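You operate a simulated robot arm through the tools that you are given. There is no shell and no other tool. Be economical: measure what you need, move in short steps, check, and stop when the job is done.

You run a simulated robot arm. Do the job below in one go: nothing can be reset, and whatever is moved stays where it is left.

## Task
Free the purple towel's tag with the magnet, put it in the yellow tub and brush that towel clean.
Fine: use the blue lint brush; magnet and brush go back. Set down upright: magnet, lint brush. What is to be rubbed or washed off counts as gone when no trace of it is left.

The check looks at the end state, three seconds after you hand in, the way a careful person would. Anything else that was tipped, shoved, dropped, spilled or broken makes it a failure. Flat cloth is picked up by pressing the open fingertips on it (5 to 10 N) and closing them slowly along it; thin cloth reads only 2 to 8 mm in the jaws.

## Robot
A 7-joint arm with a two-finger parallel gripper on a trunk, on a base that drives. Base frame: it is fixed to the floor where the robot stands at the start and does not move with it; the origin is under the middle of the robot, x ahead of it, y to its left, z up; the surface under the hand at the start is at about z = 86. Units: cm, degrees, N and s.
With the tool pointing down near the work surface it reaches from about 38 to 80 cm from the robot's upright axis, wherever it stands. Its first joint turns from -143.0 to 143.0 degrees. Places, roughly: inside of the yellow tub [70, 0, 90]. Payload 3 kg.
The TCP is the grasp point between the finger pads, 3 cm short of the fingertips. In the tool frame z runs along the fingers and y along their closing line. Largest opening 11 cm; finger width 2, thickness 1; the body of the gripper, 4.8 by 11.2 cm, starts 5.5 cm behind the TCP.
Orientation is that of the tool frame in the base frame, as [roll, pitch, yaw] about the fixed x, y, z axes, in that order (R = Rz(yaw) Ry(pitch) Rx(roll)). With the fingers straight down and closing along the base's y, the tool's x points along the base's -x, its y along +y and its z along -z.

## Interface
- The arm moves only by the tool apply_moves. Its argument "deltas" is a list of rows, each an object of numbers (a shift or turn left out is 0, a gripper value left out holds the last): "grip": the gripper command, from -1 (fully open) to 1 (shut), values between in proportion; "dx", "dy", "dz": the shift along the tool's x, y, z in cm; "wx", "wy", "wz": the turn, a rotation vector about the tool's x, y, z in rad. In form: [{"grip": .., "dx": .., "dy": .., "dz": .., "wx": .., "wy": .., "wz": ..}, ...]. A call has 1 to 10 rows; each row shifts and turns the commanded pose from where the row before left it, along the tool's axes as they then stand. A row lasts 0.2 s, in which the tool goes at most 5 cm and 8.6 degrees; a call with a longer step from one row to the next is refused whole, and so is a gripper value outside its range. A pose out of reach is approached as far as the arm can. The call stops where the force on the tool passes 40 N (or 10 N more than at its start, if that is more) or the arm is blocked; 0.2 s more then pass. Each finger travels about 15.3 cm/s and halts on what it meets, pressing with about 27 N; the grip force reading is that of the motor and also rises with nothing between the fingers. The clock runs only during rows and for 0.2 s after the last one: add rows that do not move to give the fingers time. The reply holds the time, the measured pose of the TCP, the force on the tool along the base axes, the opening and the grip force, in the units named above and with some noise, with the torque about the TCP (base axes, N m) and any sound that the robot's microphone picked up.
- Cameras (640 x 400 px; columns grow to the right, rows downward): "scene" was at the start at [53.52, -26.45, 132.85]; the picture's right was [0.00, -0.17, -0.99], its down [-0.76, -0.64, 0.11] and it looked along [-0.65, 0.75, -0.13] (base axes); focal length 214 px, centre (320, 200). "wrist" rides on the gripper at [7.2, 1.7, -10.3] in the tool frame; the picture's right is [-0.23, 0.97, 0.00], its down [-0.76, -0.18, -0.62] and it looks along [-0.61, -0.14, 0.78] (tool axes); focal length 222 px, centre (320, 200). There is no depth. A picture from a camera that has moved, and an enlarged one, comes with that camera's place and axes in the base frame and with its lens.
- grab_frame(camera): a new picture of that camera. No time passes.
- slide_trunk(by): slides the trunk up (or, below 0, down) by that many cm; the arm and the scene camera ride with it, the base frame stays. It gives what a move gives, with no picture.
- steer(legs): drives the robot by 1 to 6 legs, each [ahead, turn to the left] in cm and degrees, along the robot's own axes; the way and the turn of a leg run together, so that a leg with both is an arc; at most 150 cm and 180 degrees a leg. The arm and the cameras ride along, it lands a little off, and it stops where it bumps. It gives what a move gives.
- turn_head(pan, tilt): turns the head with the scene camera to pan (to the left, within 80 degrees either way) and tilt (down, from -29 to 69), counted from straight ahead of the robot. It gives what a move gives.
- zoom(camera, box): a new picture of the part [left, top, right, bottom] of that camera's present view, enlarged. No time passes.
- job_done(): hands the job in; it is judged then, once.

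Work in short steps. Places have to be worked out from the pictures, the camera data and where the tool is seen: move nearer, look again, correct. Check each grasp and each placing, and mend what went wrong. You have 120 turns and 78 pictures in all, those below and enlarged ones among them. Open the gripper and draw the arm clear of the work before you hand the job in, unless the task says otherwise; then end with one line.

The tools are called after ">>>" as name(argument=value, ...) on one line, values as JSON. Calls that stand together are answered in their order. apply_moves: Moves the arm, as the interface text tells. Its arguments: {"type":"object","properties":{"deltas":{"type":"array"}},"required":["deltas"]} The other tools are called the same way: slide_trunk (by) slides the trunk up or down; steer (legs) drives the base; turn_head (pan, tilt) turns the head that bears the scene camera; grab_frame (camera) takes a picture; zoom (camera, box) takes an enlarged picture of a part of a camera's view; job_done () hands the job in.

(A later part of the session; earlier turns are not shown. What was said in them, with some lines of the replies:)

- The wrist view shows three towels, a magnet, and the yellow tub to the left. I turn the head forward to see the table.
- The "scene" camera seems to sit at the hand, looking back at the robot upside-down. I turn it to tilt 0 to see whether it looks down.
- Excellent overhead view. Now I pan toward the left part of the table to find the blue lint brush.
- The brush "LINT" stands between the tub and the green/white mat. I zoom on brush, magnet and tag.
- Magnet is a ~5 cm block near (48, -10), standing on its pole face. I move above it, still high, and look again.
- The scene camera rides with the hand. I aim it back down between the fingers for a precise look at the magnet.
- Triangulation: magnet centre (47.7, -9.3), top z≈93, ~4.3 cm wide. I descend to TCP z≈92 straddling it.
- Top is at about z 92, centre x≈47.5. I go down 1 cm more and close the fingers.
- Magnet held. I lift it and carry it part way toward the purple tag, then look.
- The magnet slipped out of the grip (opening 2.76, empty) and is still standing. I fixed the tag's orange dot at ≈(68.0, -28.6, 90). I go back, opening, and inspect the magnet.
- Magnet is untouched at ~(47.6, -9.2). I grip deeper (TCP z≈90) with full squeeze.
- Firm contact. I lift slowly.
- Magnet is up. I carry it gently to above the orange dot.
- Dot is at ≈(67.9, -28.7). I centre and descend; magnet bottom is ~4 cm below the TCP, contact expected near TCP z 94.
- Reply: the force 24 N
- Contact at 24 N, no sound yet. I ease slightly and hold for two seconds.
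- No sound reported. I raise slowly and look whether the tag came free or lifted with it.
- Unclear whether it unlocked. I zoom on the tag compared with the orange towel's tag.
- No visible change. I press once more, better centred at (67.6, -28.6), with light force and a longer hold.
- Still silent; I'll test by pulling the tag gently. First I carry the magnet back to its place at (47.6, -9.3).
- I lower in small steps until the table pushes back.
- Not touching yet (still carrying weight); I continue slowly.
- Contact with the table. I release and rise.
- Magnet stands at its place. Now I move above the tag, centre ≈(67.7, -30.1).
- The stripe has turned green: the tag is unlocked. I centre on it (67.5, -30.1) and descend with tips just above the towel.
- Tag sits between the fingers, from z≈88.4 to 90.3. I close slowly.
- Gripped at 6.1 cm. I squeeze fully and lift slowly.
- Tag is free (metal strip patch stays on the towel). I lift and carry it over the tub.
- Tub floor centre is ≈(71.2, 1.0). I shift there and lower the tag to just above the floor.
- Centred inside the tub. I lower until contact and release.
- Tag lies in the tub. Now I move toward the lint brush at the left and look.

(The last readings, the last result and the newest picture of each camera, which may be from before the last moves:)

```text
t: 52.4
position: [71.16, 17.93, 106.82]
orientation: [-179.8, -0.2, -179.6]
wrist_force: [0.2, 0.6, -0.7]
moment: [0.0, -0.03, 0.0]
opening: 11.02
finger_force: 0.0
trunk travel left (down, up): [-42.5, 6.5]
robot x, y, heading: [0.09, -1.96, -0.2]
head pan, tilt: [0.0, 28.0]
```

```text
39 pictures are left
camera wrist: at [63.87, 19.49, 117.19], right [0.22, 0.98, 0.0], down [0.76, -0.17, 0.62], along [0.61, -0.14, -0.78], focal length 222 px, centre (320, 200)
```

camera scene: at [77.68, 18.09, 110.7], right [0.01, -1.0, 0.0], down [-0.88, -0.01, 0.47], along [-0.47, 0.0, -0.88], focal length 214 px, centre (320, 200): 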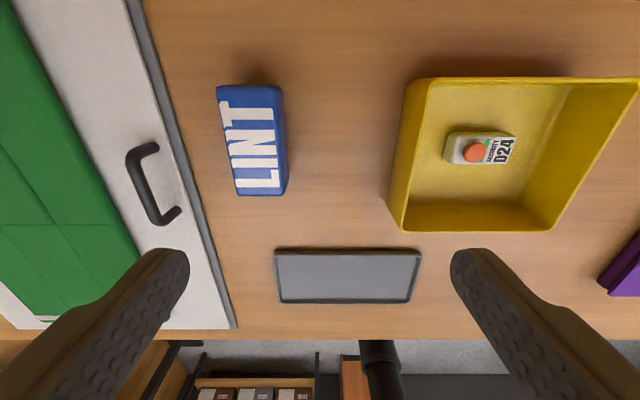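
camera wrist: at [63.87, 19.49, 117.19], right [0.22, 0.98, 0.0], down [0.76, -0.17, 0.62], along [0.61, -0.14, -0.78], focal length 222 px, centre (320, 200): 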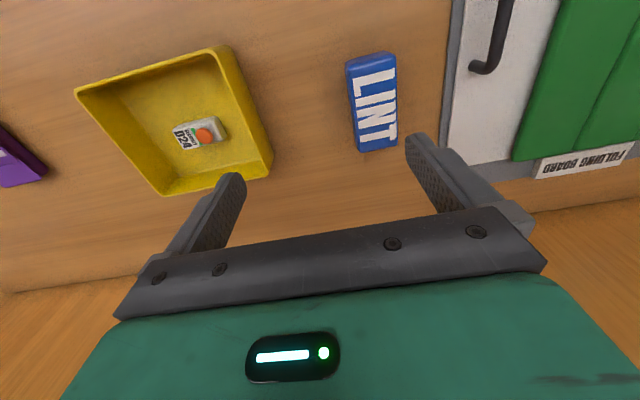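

Brush centre ≈(72.8, 24.4), top z≈90, about 5 wide by 10 long. I move over it with a smaller opening and look again.

>>> apply_moves(deltas=[{"grip": -0.6, "dx": -0.9, "dy": 3.3}, {"dx": -0.8, "dy": 3.2, "dz": 2}, {"dz": 3}, {"dz": 3}, {}])

>>> grab_frame(camera="scene")

>>> grab_frame(camera="wrist")

```text
t: 53.6
position: [72.8, 24.49, 98.62]
orientation: [180.0, 0.0, -179.6]
wrist_force: [0.6, -0.4, 0.8]
moment: [0.01, 0.01, 0.0]
opening: 8.79
finger_force: 0.1
trunk travel left (down, up): [-42.5, 6.5]
robot x, y, heading: [0.03, -1.83, -0.1]
head pan, tilt: [0.0, 28.0]
```

```text
38 pictures are left
camera scene: at [79.26, 24.56, 102.72], right [0.01, -1.0, 0.0], down [-0.88, -0.01, 0.47], along [-0.47, 0.0, -0.88], focal length 214 px, centre (320, 200)
```

scene: 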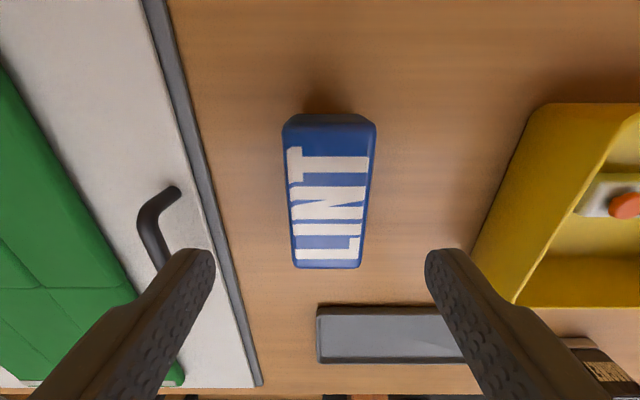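

```text
37 pictures are left
camera wrist: at [65.44, 25.96, 109.2], right [0.22, 0.98, 0.0], down [0.76, -0.17, 0.62], along [0.61, -0.14, -0.78], focal length 222 px, centre (320, 200)
```

wrist: 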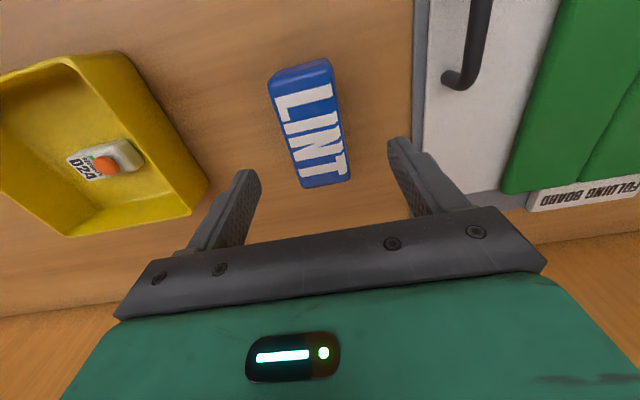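

Brush centre refined to (72.4, 24.0), top z≈91. I descend to TCP z≈90.2.

>>> apply_moves(deltas=[{"dx": 0.4, "dy": -0.5, "dz": 2}, {"dz": 2}, {"dz": 2}, {"dz": 1.5}, {"dz": 0.9}, {}])

>>> grab_frame(camera="scene")

```text
t: 55.0
position: [72.46, 23.85, 90.38]
orientation: [180.0, -0.1, -179.6]
wrist_force: [0.9, 0.0, -0.5]
moment: [0.02, -0.06, 0.02]
opening: 8.8
finger_force: 0.1
trunk travel left (down, up): [-42.5, 6.5]
robot x, y, heading: [-0.47, -1.6, -0.1]
head pan, tilt: [0.0, 28.0]
```

```text
36 pictures are left
camera scene: at [78.96, 24.09, 94.26], right [0.01, -1.0, 0.0], down [-0.88, -0.01, 0.47], along [-0.47, 0.0, -0.88], focal length 214 px, centre (320, 200)
```

scene: 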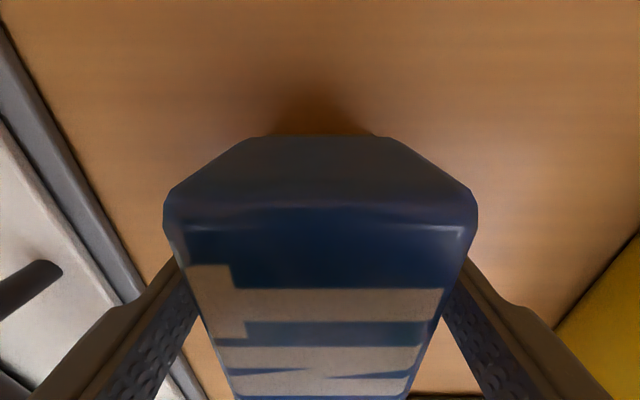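

Centred. I close on the brush.

>>> apply_moves(deltas=[{"grip": -0.4}, {"grip": -0.2}, {"grip": 0}, {"grip": 0.3}, {"grip": 1}, {"grip": 1}, {"grip": 1}])

>>> apply_moves(deltas=[{"dz": -0.3}, {"dz": -0.5}, {"dz": -0.7}, {"dz": -1}, {"dz": -1}, {"dz": -1}, {}])

>>> grab_frame(camera="wrist")

```text
t: 56.6
position: [72.37, 23.85, 90.39]
orientation: [179.9, -0.1, -179.6]
wrist_force: [0.1, -0.2, -0.6]
moment: [-0.03, -0.02, 0.0]
opening: 4.97
finger_force: 27.4
trunk travel left (down, up): [-42.5, 6.5]
robot x, y, heading: [-0.1, -1.69, -0.1]
head pan, tilt: [0.0, 28.0]
```

```text
t: 58.2
position: [72.46, 24.14, 94.79]
orientation: [-180.0, 0.0, -179.6]
wrist_force: [0.0, -0.1, -1.4]
moment: [0.02, 0.01, 0.0]
opening: 4.98
finger_force: 26.6
trunk travel left (down, up): [-42.5, 6.5]
robot x, y, heading: [0.26, -1.86, 0.1]
head pan, tilt: [0.0, 28.0]
```

```text
35 pictures are left
camera wrist: at [65.16, 25.57, 105.16], right [0.22, 0.98, 0.0], down [0.76, -0.17, 0.62], along [0.61, -0.14, -0.78], focal length 222 px, centre (320, 200)
```

wrist: 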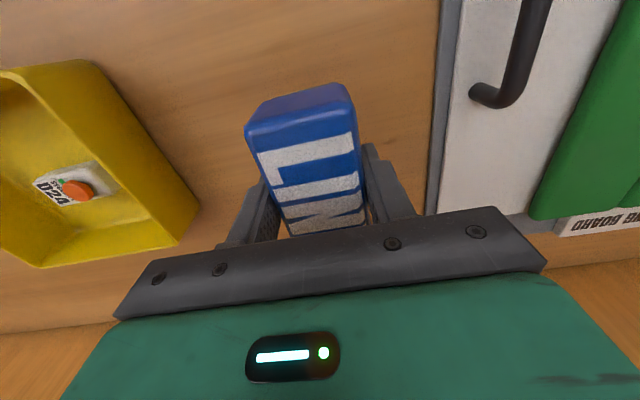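

Brush held. I lift and carry it over to the purple towel's lint patch (x 55–66, y -27 to -33).

>>> apply_moves(deltas=[{"dz": -3}, {"dz": -4}, {"dz": -2, "dy": -2}, {"dx": 0.8, "dy": -4}, {"dx": 1, "dy": -4}, {"dx": 1, "dy": -4}, {"dx": 1, "dy": -4}, {"dx": 1, "dy": -4}, {"dx": 1, "dy": -4}, {"dx": 1, "dy": -4}])

>>> apply_moves(deltas=[{"dx": 1, "dy": -4}, {"dx": 1, "dy": -4}, {"dx": 1, "dy": -4}, {"dx": 1, "dy": -4}, {"dx": 0.6, "dy": -4}, {"dy": -2.8}, {}])

>>> grab_frame(camera="wrist")

>>> grab_frame(camera="scene")

```text
t: 60.4
position: [65.63, -6.21, 104.03]
orientation: [-179.9, -0.1, -179.4]
wrist_force: [0.3, 1.1, -1.2]
moment: [-0.06, 0.02, -0.03]
opening: 4.97
finger_force: 27.2
trunk travel left (down, up): [-42.5, 6.5]
robot x, y, heading: [0.29, -1.78, 0.1]
head pan, tilt: [0.0, 28.0]
```

```text
t: 62.0
position: [61.19, -29.01, 103.76]
orientation: [179.9, -0.1, -179.7]
wrist_force: [-0.3, -0.2, -0.6]
moment: [0.03, -0.01, 0.0]
opening: 4.96
finger_force: 27.0
trunk travel left (down, up): [-42.5, 6.5]
robot x, y, heading: [-0.15, -1.66, 0.1]
head pan, tilt: [0.0, 28.0]
```

```text
34 pictures are left
camera wrist: at [53.89, -27.45, 114.18], right [0.22, 0.98, 0.0], down [0.76, -0.17, 0.62], along [0.61, -0.14, -0.78], focal length 222 px, centre (320, 200)
```

wrist: 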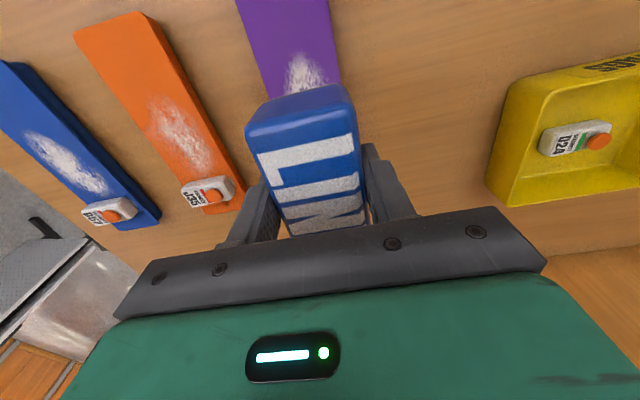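

```text
33 pictures are left
camera scene: at [67.69, -28.85, 107.68], right [0.01, -1.0, 0.0], down [-0.88, -0.01, 0.47], along [-0.47, 0.0, -0.88], focal length 214 px, centre (320, 200)
```

scene: 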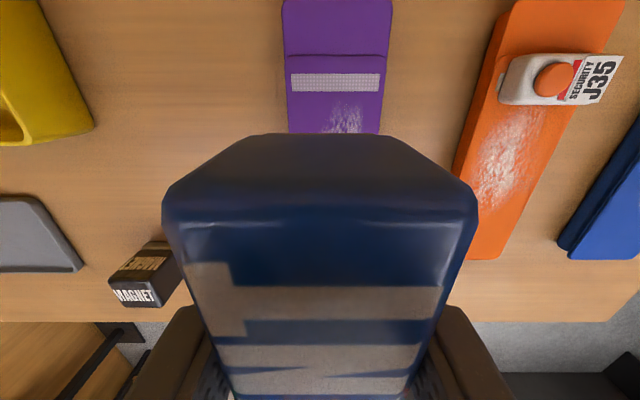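

Lint spans x≈55.5–67, y≈-27 to -33. I descend until light contact with the towel.

>>> apply_moves(deltas=[{"dz": 3, "dx": 0.7, "dy": 0.2}, {"dz": 3}, {"dz": 2.5}, {"dz": 1}, {"dz": 0.5}, {"dz": 0.3}, {"dz": 0.2}, {"dz": 0.2}, {}])

```text
t: 64.0
position: [60.79, -28.7, 92.98]
orientation: [179.9, 0.0, -179.5]
wrist_force: [-0.3, -0.4, 0.2]
moment: [-0.04, -0.01, -0.03]
opening: 4.94
finger_force: 27.2
trunk travel left (down, up): [-42.5, 6.5]
robot x, y, heading: [0.18, -2.07, 0.0]
head pan, tilt: [0.0, 28.0]
```

>>> apply_moves(deltas=[{"dz": 0.15}, {"dz": 0.15}, {}])

```text
t: 64.8
position: [60.92, -28.56, 92.89]
orientation: [-179.9, 0.0, -179.6]
wrist_force: [-0.5, -0.3, -0.9]
moment: [0.02, 0.03, -0.02]
opening: 4.97
finger_force: 27.1
trunk travel left (down, up): [-42.5, 6.5]
robot x, y, heading: [-0.21, -2.06, 0.1]
head pan, tilt: [0.0, 28.0]
```

No clear contact yet; a few more small steps.

>>> apply_moves(deltas=[{"dz": 0.15}, {"dz": 0.15}, {}])

```text
t: 65.6
position: [60.76, -28.71, 92.8]
orientation: [180.0, 0.2, -179.5]
wrist_force: [2.1, 4.7, 20.4]
moment: [0.2, 0.48, -0.02]
opening: 4.94
finger_force: 26.9
trunk travel left (down, up): [-42.5, 6.5]
robot x, y, heading: [-0.03, -1.96, 0.3]
head pan, tilt: [0.0, 28.0]
```

20 N is more than needed; I ease off and brush a short stroke along the towel, watching force.

>>> apply_moves(deltas=[{"dz": -0.13}, {"dx": 0.6}, {"dx": 0.8}, {"dx": 0.8}, {"dx": 0.8}, {"dx": 0.8}, {}])

>>> grab_frame(camera="scene")

```text
t: 67.2
position: [56.91, -28.79, 92.63]
orientation: [179.8, 0.0, -179.6]
wrist_force: [4.1, 2.0, 13.5]
moment: [0.0, -0.37, 0.0]
opening: 4.92
finger_force: 26.9
trunk travel left (down, up): [-42.5, 6.5]
robot x, y, heading: [0.04, -1.92, 0.1]
head pan, tilt: [0.0, 28.0]
```

```text
32 pictures are left
camera scene: at [63.36, -28.63, 96.63], right [0.01, -1.0, 0.0], down [-0.88, -0.01, 0.47], along [-0.47, 0.0, -0.88], focal length 214 px, centre (320, 200)
```

scene: 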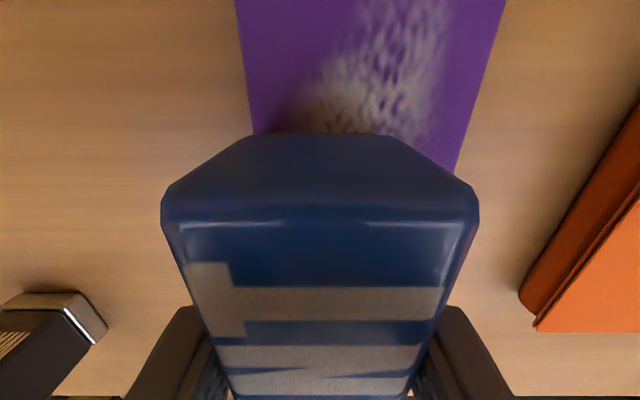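

Towel hasn't moved, drag ~4 N. I brush back and forth along this lane.

>>> apply_moves(deltas=[{"dx": -1}, {"dx": -1}, {"dx": -1}, {"dx": -1}, {"dx": -1}, {"dx": -1}, {"dx": -1}, {}])

>>> apply_moves(deltas=[{"dx": 1}, {"dx": 1}, {"dx": 1}, {"dx": 1}, {"dx": 1}, {"dx": 1}, {"dx": 1}, {}])

>>> grab_frame(camera="scene")

```text
t: 69.0
position: [63.9, -28.75, 92.74]
orientation: [-180.0, 0.0, -179.6]
wrist_force: [-8.1, -0.1, 14.6]
moment: [-0.02, 0.26, 0.01]
opening: 4.94
finger_force: 27.1
trunk travel left (down, up): [-42.5, 6.5]
robot x, y, heading: [-0.01, -1.7, -0.0]
head pan, tilt: [0.0, 28.0]
```

```text
t: 70.8
position: [56.82, -28.67, 92.73]
orientation: [179.9, -0.1, -179.7]
wrist_force: [-0.9, 2.1, 8.6]
moment: [0.0, -0.41, 0.08]
opening: 4.96
finger_force: 26.8
trunk travel left (down, up): [-42.5, 6.5]
robot x, y, heading: [0.39, -2.05, -0.1]
head pan, tilt: [0.0, 28.0]
```

```text
31 pictures are left
camera scene: at [63.4, -28.64, 96.6], right [0.01, -1.0, 0.0], down [-0.88, -0.01, 0.47], along [-0.47, 0.0, -0.88], focal length 214 px, centre (320, 200)
```

scene: 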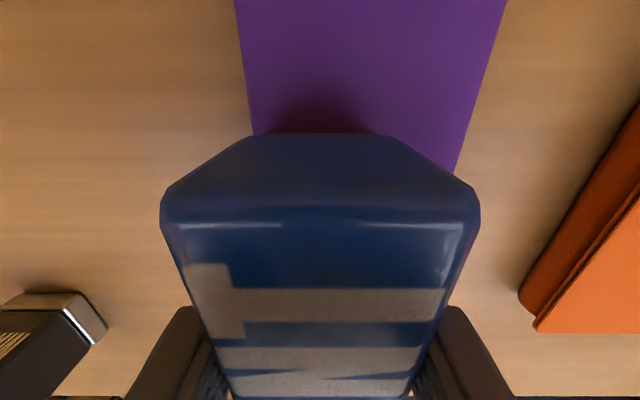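

Visible lint is gone there. I lift, shift 2.6 cm to the other lane, set down and stroke again.

>>> apply_moves(deltas=[{"dz": -1}, {"dy": -2.6}, {"dz": 0.7}, {"dz": 0.32}, {"dx": -1}, {"dx": -1}, {"dx": -1}, {"dx": -1}, {"dx": -1}, {"dx": -1}])

>>> apply_moves(deltas=[{"dx": -1}, {"dx": 1}, {"dx": 1}, {"dx": 1}, {"dx": 1}, {"dx": 1}, {"dx": 1}, {"dx": 1}, {"dx": 1}, {}])

>>> apply_moves(deltas=[{"dz": -2}, {"dz": -4}, {"dz": -4}, {"dx": -4.5, "dz": -2}, {"dx": -4.5, "dz": -2}, {}])

>>> grab_frame(camera="wrist")

>>> grab_frame(camera="scene")

```text
t: 73.0
position: [63.02, -31.34, 92.67]
orientation: [180.0, -0.1, -179.6]
wrist_force: [-2.0, 0.7, 4.3]
moment: [-0.02, 0.24, -0.03]
opening: 4.96
finger_force: 26.8
trunk travel left (down, up): [-42.5, 6.5]
robot x, y, heading: [-0.06, -1.73, 0.0]
head pan, tilt: [0.0, 28.0]
```

```text
t: 75.2
position: [55.74, -31.27, 92.76]
orientation: [179.9, -0.1, -179.6]
wrist_force: [-1.3, 2.8, 6.6]
moment: [0.02, -0.35, 0.12]
opening: 4.96
finger_force: 26.7
trunk travel left (down, up): [-42.5, 6.5]
robot x, y, heading: [0.34, -2.04, 0.2]
head pan, tilt: [0.0, 28.0]
```

```text
t: 76.6
position: [64.94, -31.28, 106.62]
orientation: [179.9, -0.2, -179.6]
wrist_force: [-0.4, -0.1, -1.1]
moment: [-0.02, 0.03, 0.03]
opening: 4.96
finger_force: 26.8
trunk travel left (down, up): [-42.5, 6.5]
robot x, y, heading: [0.13, -1.74, 0.1]
head pan, tilt: [0.0, 28.0]
```

```text
30 pictures are left
camera wrist: at [57.69, -29.7, 117.09], right [0.22, 0.98, 0.0], down [0.76, -0.17, 0.62], along [0.61, -0.14, -0.78], focal length 222 px, centre (320, 200)
```

wrist: 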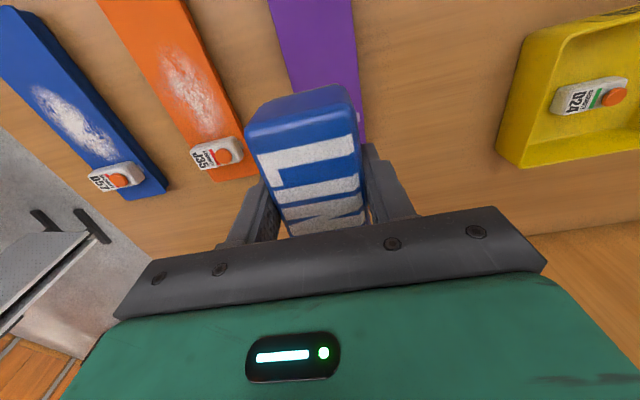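

```text
29 pictures are left
camera scene: at [71.49, -31.09, 110.59], right [0.01, -1.0, 0.0], down [-0.88, -0.01, 0.47], along [-0.47, 0.0, -0.88], focal length 214 px, centre (320, 200)
```

scene: 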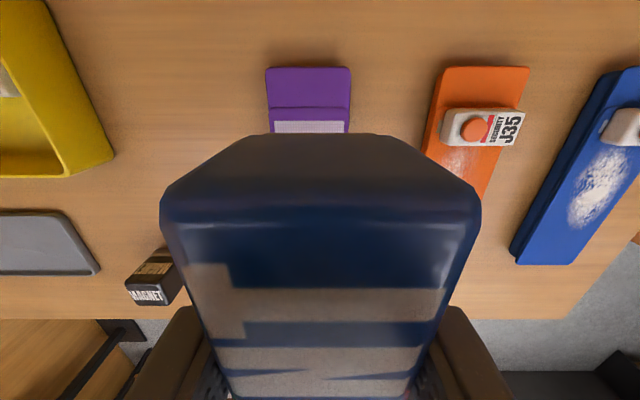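

I move sideways toward the brush's home to see the whole towel unobstructed.

>>> apply_moves(deltas=[{"dx": 0.5, "dy": 4}, {"dx": 0.5, "dy": 4}, {"dx": 0.5, "dy": 4}, {"dx": 0.5, "dy": 4}, {}])

>>> grab_frame(camera="scene")

```text
t: 77.8
position: [62.73, -15.16, 106.65]
orientation: [-179.9, 0.0, -179.6]
wrist_force: [-0.2, 0.0, -0.7]
moment: [-0.01, 0.0, 0.02]
opening: 4.94
finger_force: 26.9
trunk travel left (down, up): [-42.5, 6.5]
robot x, y, heading: [0.03, -1.81, -0.0]
head pan, tilt: [0.0, 28.0]
```

```text
28 pictures are left
camera scene: at [69.27, -15.14, 110.64], right [0.01, -1.0, 0.0], down [-0.88, -0.01, 0.47], along [-0.47, 0.0, -0.88], focal length 214 px, centre (320, 200)
```

scene: 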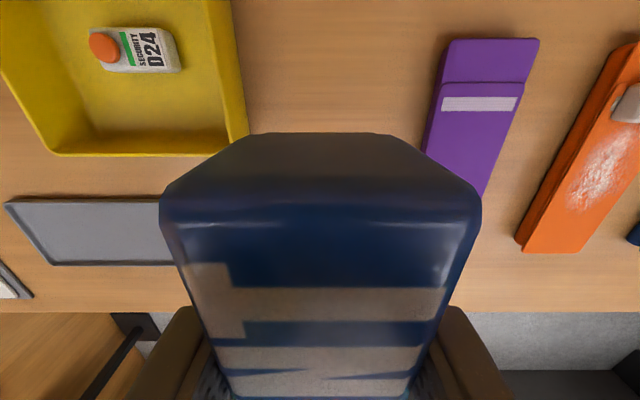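

>>> apply_moves(deltas=[{"dy": 4}, {"dy": 4}, {"dy": 4}, {}])

>>> zoom(camera="scene", box=[440, 40, 640, 240])

>>> zoom(camera="wrist", box=[0, 0, 240, 200])

```text
t: 78.8
position: [62.8, -3.09, 106.84]
orientation: [-180.0, -0.1, -179.6]
wrist_force: [-0.3, 0.0, -0.6]
moment: [-0.03, 0.01, 0.03]
opening: 4.94
finger_force: 27.4
trunk travel left (down, up): [-42.5, 6.5]
robot x, y, heading: [-0.28, -1.92, -0.3]
head pan, tilt: [0.0, 28.0]
```

```text
2.00 times, centred on (540, 140) of scene
camera zoom: at [69.24, -3.05, 110.66], right [0.01, -1.0, 0.0], down [-0.88, -0.01, 0.47], along [-0.47, 0.0, -0.88], focal length 429 px, centre (-120, 320)
```

zoom: 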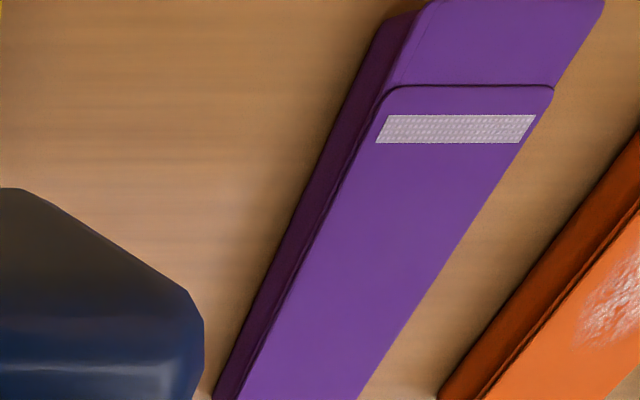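

```text
2.00 times, centred on (120, 100) of wrist
camera zoom: at [55.44, -1.65, 117.16], right [0.22, 0.98, 0.0], down [0.76, -0.17, 0.62], along [0.61, -0.14, -0.78], focal length 444 px, centre (720, 400)
```

zoom: 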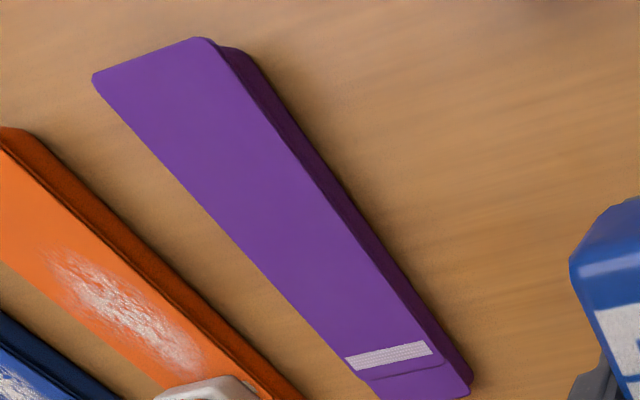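

The towel is clean (the woven band near the end is part of the towel). I carry the brush back to its place at (72.4, 23.9).

>>> apply_moves(deltas=[{"dx": -1.2, "dy": 3.4}, {"dx": -1.2, "dy": 3.4}, {"dx": -1.2, "dy": 3.4}, {"dx": -1.2, "dy": 3.4}, {"dx": -1.2, "dy": 3.4}, {"dx": -1.2, "dy": 3.4}, {"dx": -1.2, "dy": 3.4}, {"dx": -1.2, "dy": 3.2}, {"dz": 2}, {}])

>>> grab_frame(camera="scene")

```text
t: 81.0
position: [72.13, 23.7, 104.58]
orientation: [180.0, -0.1, -179.7]
wrist_force: [0.4, 0.5, -1.5]
moment: [-0.01, 0.02, -0.02]
opening: 4.97
finger_force: 26.7
trunk travel left (down, up): [-42.5, 6.5]
robot x, y, heading: [0.06, -2.05, -0.3]
head pan, tilt: [0.0, 28.0]
```

```text
25 pictures are left
camera scene: at [78.72, 23.89, 108.51], right [0.01, -1.0, 0.0], down [-0.88, -0.01, 0.47], along [-0.47, 0.0, -0.88], focal length 214 px, centre (320, 200)
```

scene: 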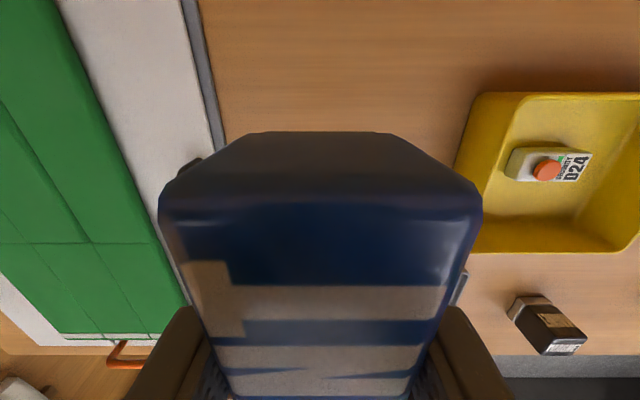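

Clear below. I lower toward the table.

>>> apply_moves(deltas=[{"dx": -0.25, "dy": 0.15, "dz": 3}, {"dz": 3}, {"dz": 3}, {"dz": 2.5}, {"dz": 1.2}, {"dz": 0.6}, {}])

>>> apply_moves(deltas=[{"dz": 0.3}, {"dz": 0.2}, {"dz": 0.1}, {}])

```text
t: 82.6
position: [72.33, 23.89, 91.36]
orientation: [-180.0, 0.1, -179.5]
wrist_force: [-0.1, 0.1, -1.3]
moment: [0.0, -0.03, 0.04]
opening: 4.95
finger_force: 26.7
trunk travel left (down, up): [-42.5, 6.5]
robot x, y, heading: [0.05, -1.95, 0.1]
head pan, tilt: [0.0, 28.0]
```

```text
t: 83.6
position: [72.44, 23.97, 90.82]
orientation: [-180.0, -0.1, -179.6]
wrist_force: [-0.8, -0.4, -0.8]
moment: [0.02, -0.02, 0.04]
opening: 4.93
finger_force: 26.6
trunk travel left (down, up): [-42.5, 6.5]
robot x, y, heading: [0.01, -2.09, -0.1]
head pan, tilt: [0.0, 28.0]
```

>>> apply_moves(deltas=[{"dz": 0.2}, {"dz": 0.12}, {"dz": 0.08}, {}])

```text
t: 84.6
position: [72.37, 23.85, 90.33]
orientation: [179.9, -0.1, -179.6]
wrist_force: [0.4, 0.7, 0.1]
moment: [-0.02, 0.01, -0.03]
opening: 4.95
finger_force: 27.5
trunk travel left (down, up): [-42.5, 6.5]
robot x, y, heading: [0.28, -1.71, -0.2]
head pan, tilt: [0.0, 28.0]
```

>>> apply_moves(deltas=[{"dz": 0.1}, {"dz": 0.08}, {}])

```text
t: 85.4
position: [72.51, 23.95, 90.23]
orientation: [179.9, 0.1, -179.6]
wrist_force: [1.0, -0.4, 10.9]
moment: [-0.07, 0.29, 0.01]
opening: 4.94
finger_force: 27.0
trunk travel left (down, up): [-42.5, 6.5]
robot x, y, heading: [0.15, -1.78, -0.0]
head pan, tilt: [0.0, 28.0]
```

Brush is on the table. I release to a limited opening and rise, then check.

>>> apply_moves(deltas=[{"grip": -0.2}, {"grip": -0.6}, {"grip": -0.6}, {"dz": -2}, {"dz": -4}, {"dz": -4}, {"dz": -4}, {"dz": -2}, {}])

>>> grab_frame(camera="scene")

>>> grab_frame(camera="wrist")

```text
t: 87.4
position: [72.51, 23.94, 106.33]
orientation: [-180.0, 0.0, -179.6]
wrist_force: [-0.3, -0.8, 0.0]
moment: [0.01, -0.02, -0.02]
opening: 8.81
finger_force: 0.1
trunk travel left (down, up): [-42.5, 6.5]
robot x, y, heading: [0.25, -1.74, -0.4]
head pan, tilt: [0.0, 28.0]
```

```text
24 pictures are left
camera scene: at [79.03, 24.01, 110.27], right [0.01, -1.0, 0.0], down [-0.88, -0.01, 0.47], along [-0.47, 0.0, -0.88], focal length 214 px, centre (320, 200)
```

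scene: 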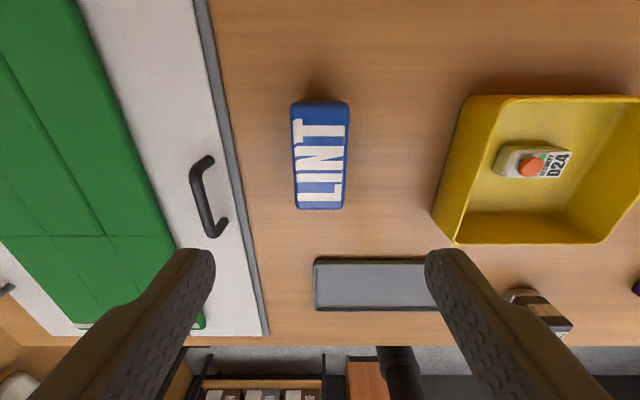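

```text
23 pictures are left
camera wrist: at [65.23, 25.41, 116.76], right [0.22, 0.98, 0.0], down [0.76, -0.17, 0.62], along [0.61, -0.14, -0.78], focal length 222 px, centre (320, 200)
```

wrist: 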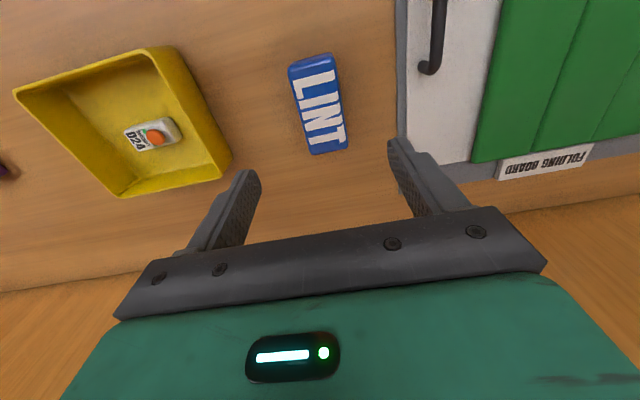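

Brush stands at its place. I raise the arm and go back to the start pose for a final overhead check.

>>> apply_moves(deltas=[{"grip": -1, "dz": -4}, {"dz": -4}, {"dz": -4}, {"dz": -3}, {"dx": 1.8, "dy": -4}, {"dx": 1.8, "dy": -4}, {"dx": 1.8, "dy": -4}, {"dx": 1.8, "dy": -4}, {"dx": 1.8, "dy": -4}, {"dx": 1.8, "dy": -4}])

>>> apply_moves(deltas=[{"dx": 1.5, "dy": -4}, {"dx": 1.5, "dy": -4}, {"dx": 1.5, "dy": -4}, {"dx": 1.5, "dy": -4}, {"dx": 1.5, "dy": -4}, {"dx": 1.5, "dy": -4}, {"dx": 1.5, "dy": -4}, {"dx": 1.5, "dy": -4}, {"dx": 0.7, "dy": -3}, {}])

>>> turn_head(pan=0, tilt=-10)

>>> grab_frame(camera="scene")

>>> zoom(camera="scene", box=[210, 160, 380, 330])

```text
t: 89.6
position: [60.08, -0.93, 118.78]
orientation: [179.9, 0.0, -179.5]
wrist_force: [-0.9, 1.1, 0.0]
moment: [-0.05, 0.0, -0.02]
opening: 10.98
finger_force: 0.0
out of reach, approached as far as the arm can: row 3, 4
trunk travel left (down, up): [-42.5, 6.5]
robot x, y, heading: [-0.08, -1.63, 0.0]
head pan, tilt: [0.0, 28.0]
```

```text
t: 91.8
position: [47.44, -36.1, 118.7]
orientation: [179.9, 0.0, -179.6]
wrist_force: [0.6, -0.6, -0.3]
moment: [0.01, 0.0, -0.02]
opening: 10.99
finger_force: 0.0
trunk travel left (down, up): [-42.5, 6.5]
robot x, y, heading: [-0.15, -1.84, 0.1]
head pan, tilt: [0.0, 28.0]
```

```text
t: 92.8
position: [47.35, -36.05, 118.66]
orientation: [180.0, -0.1, -179.6]
wrist_force: [-0.3, 0.5, -0.3]
moment: [0.0, 0.03, -0.03]
opening: 11.0
finger_force: 0.0
trunk travel left (down, up): [-42.5, 6.5]
robot x, y, heading: [-0.37, -1.9, 0.3]
head pan, tilt: [0.0, -10.0]
```

```text
22 pictures are left
camera scene: at [59.95, -35.86, 123.24], right [0.01, -1.0, 0.0], down [-0.98, -0.01, -0.17], along [0.17, 0.0, -0.99], focal length 214 px, centre (320, 200)
```

scene: 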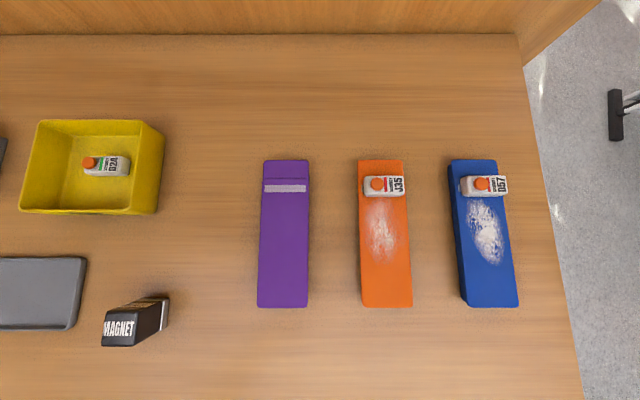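

```text
2.35 times, centred on (295, 245) of scene
camera zoom: at [59.95, -35.86, 123.24], right [0.01, -1.0, 0.0], down [-0.98, -0.01, -0.17], along [0.17, 0.0, -0.99], focal length 505 px, centre (379, 94)
```

zoom: 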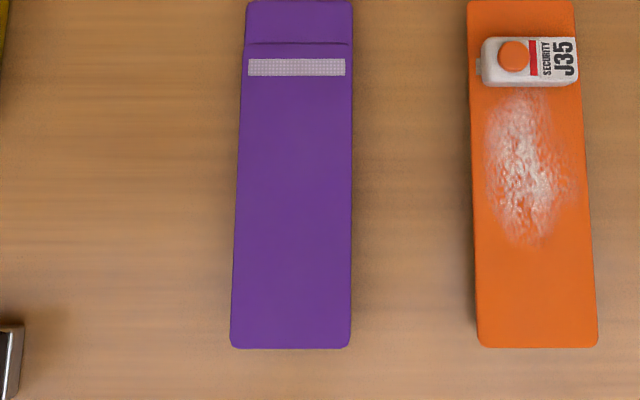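

The purple towel is clean and in its place, the tag is in the tub, and the magnet and brush are back upright. The arm is clear, so I hand in.

>>> job_done()

```text
The job is handed in.
```

The purple towel's tag came free with the magnet and is in the yellow tub. The final pictures show no lint left on the towel, and the magnet and blue lint brush are standing upright back in their places.
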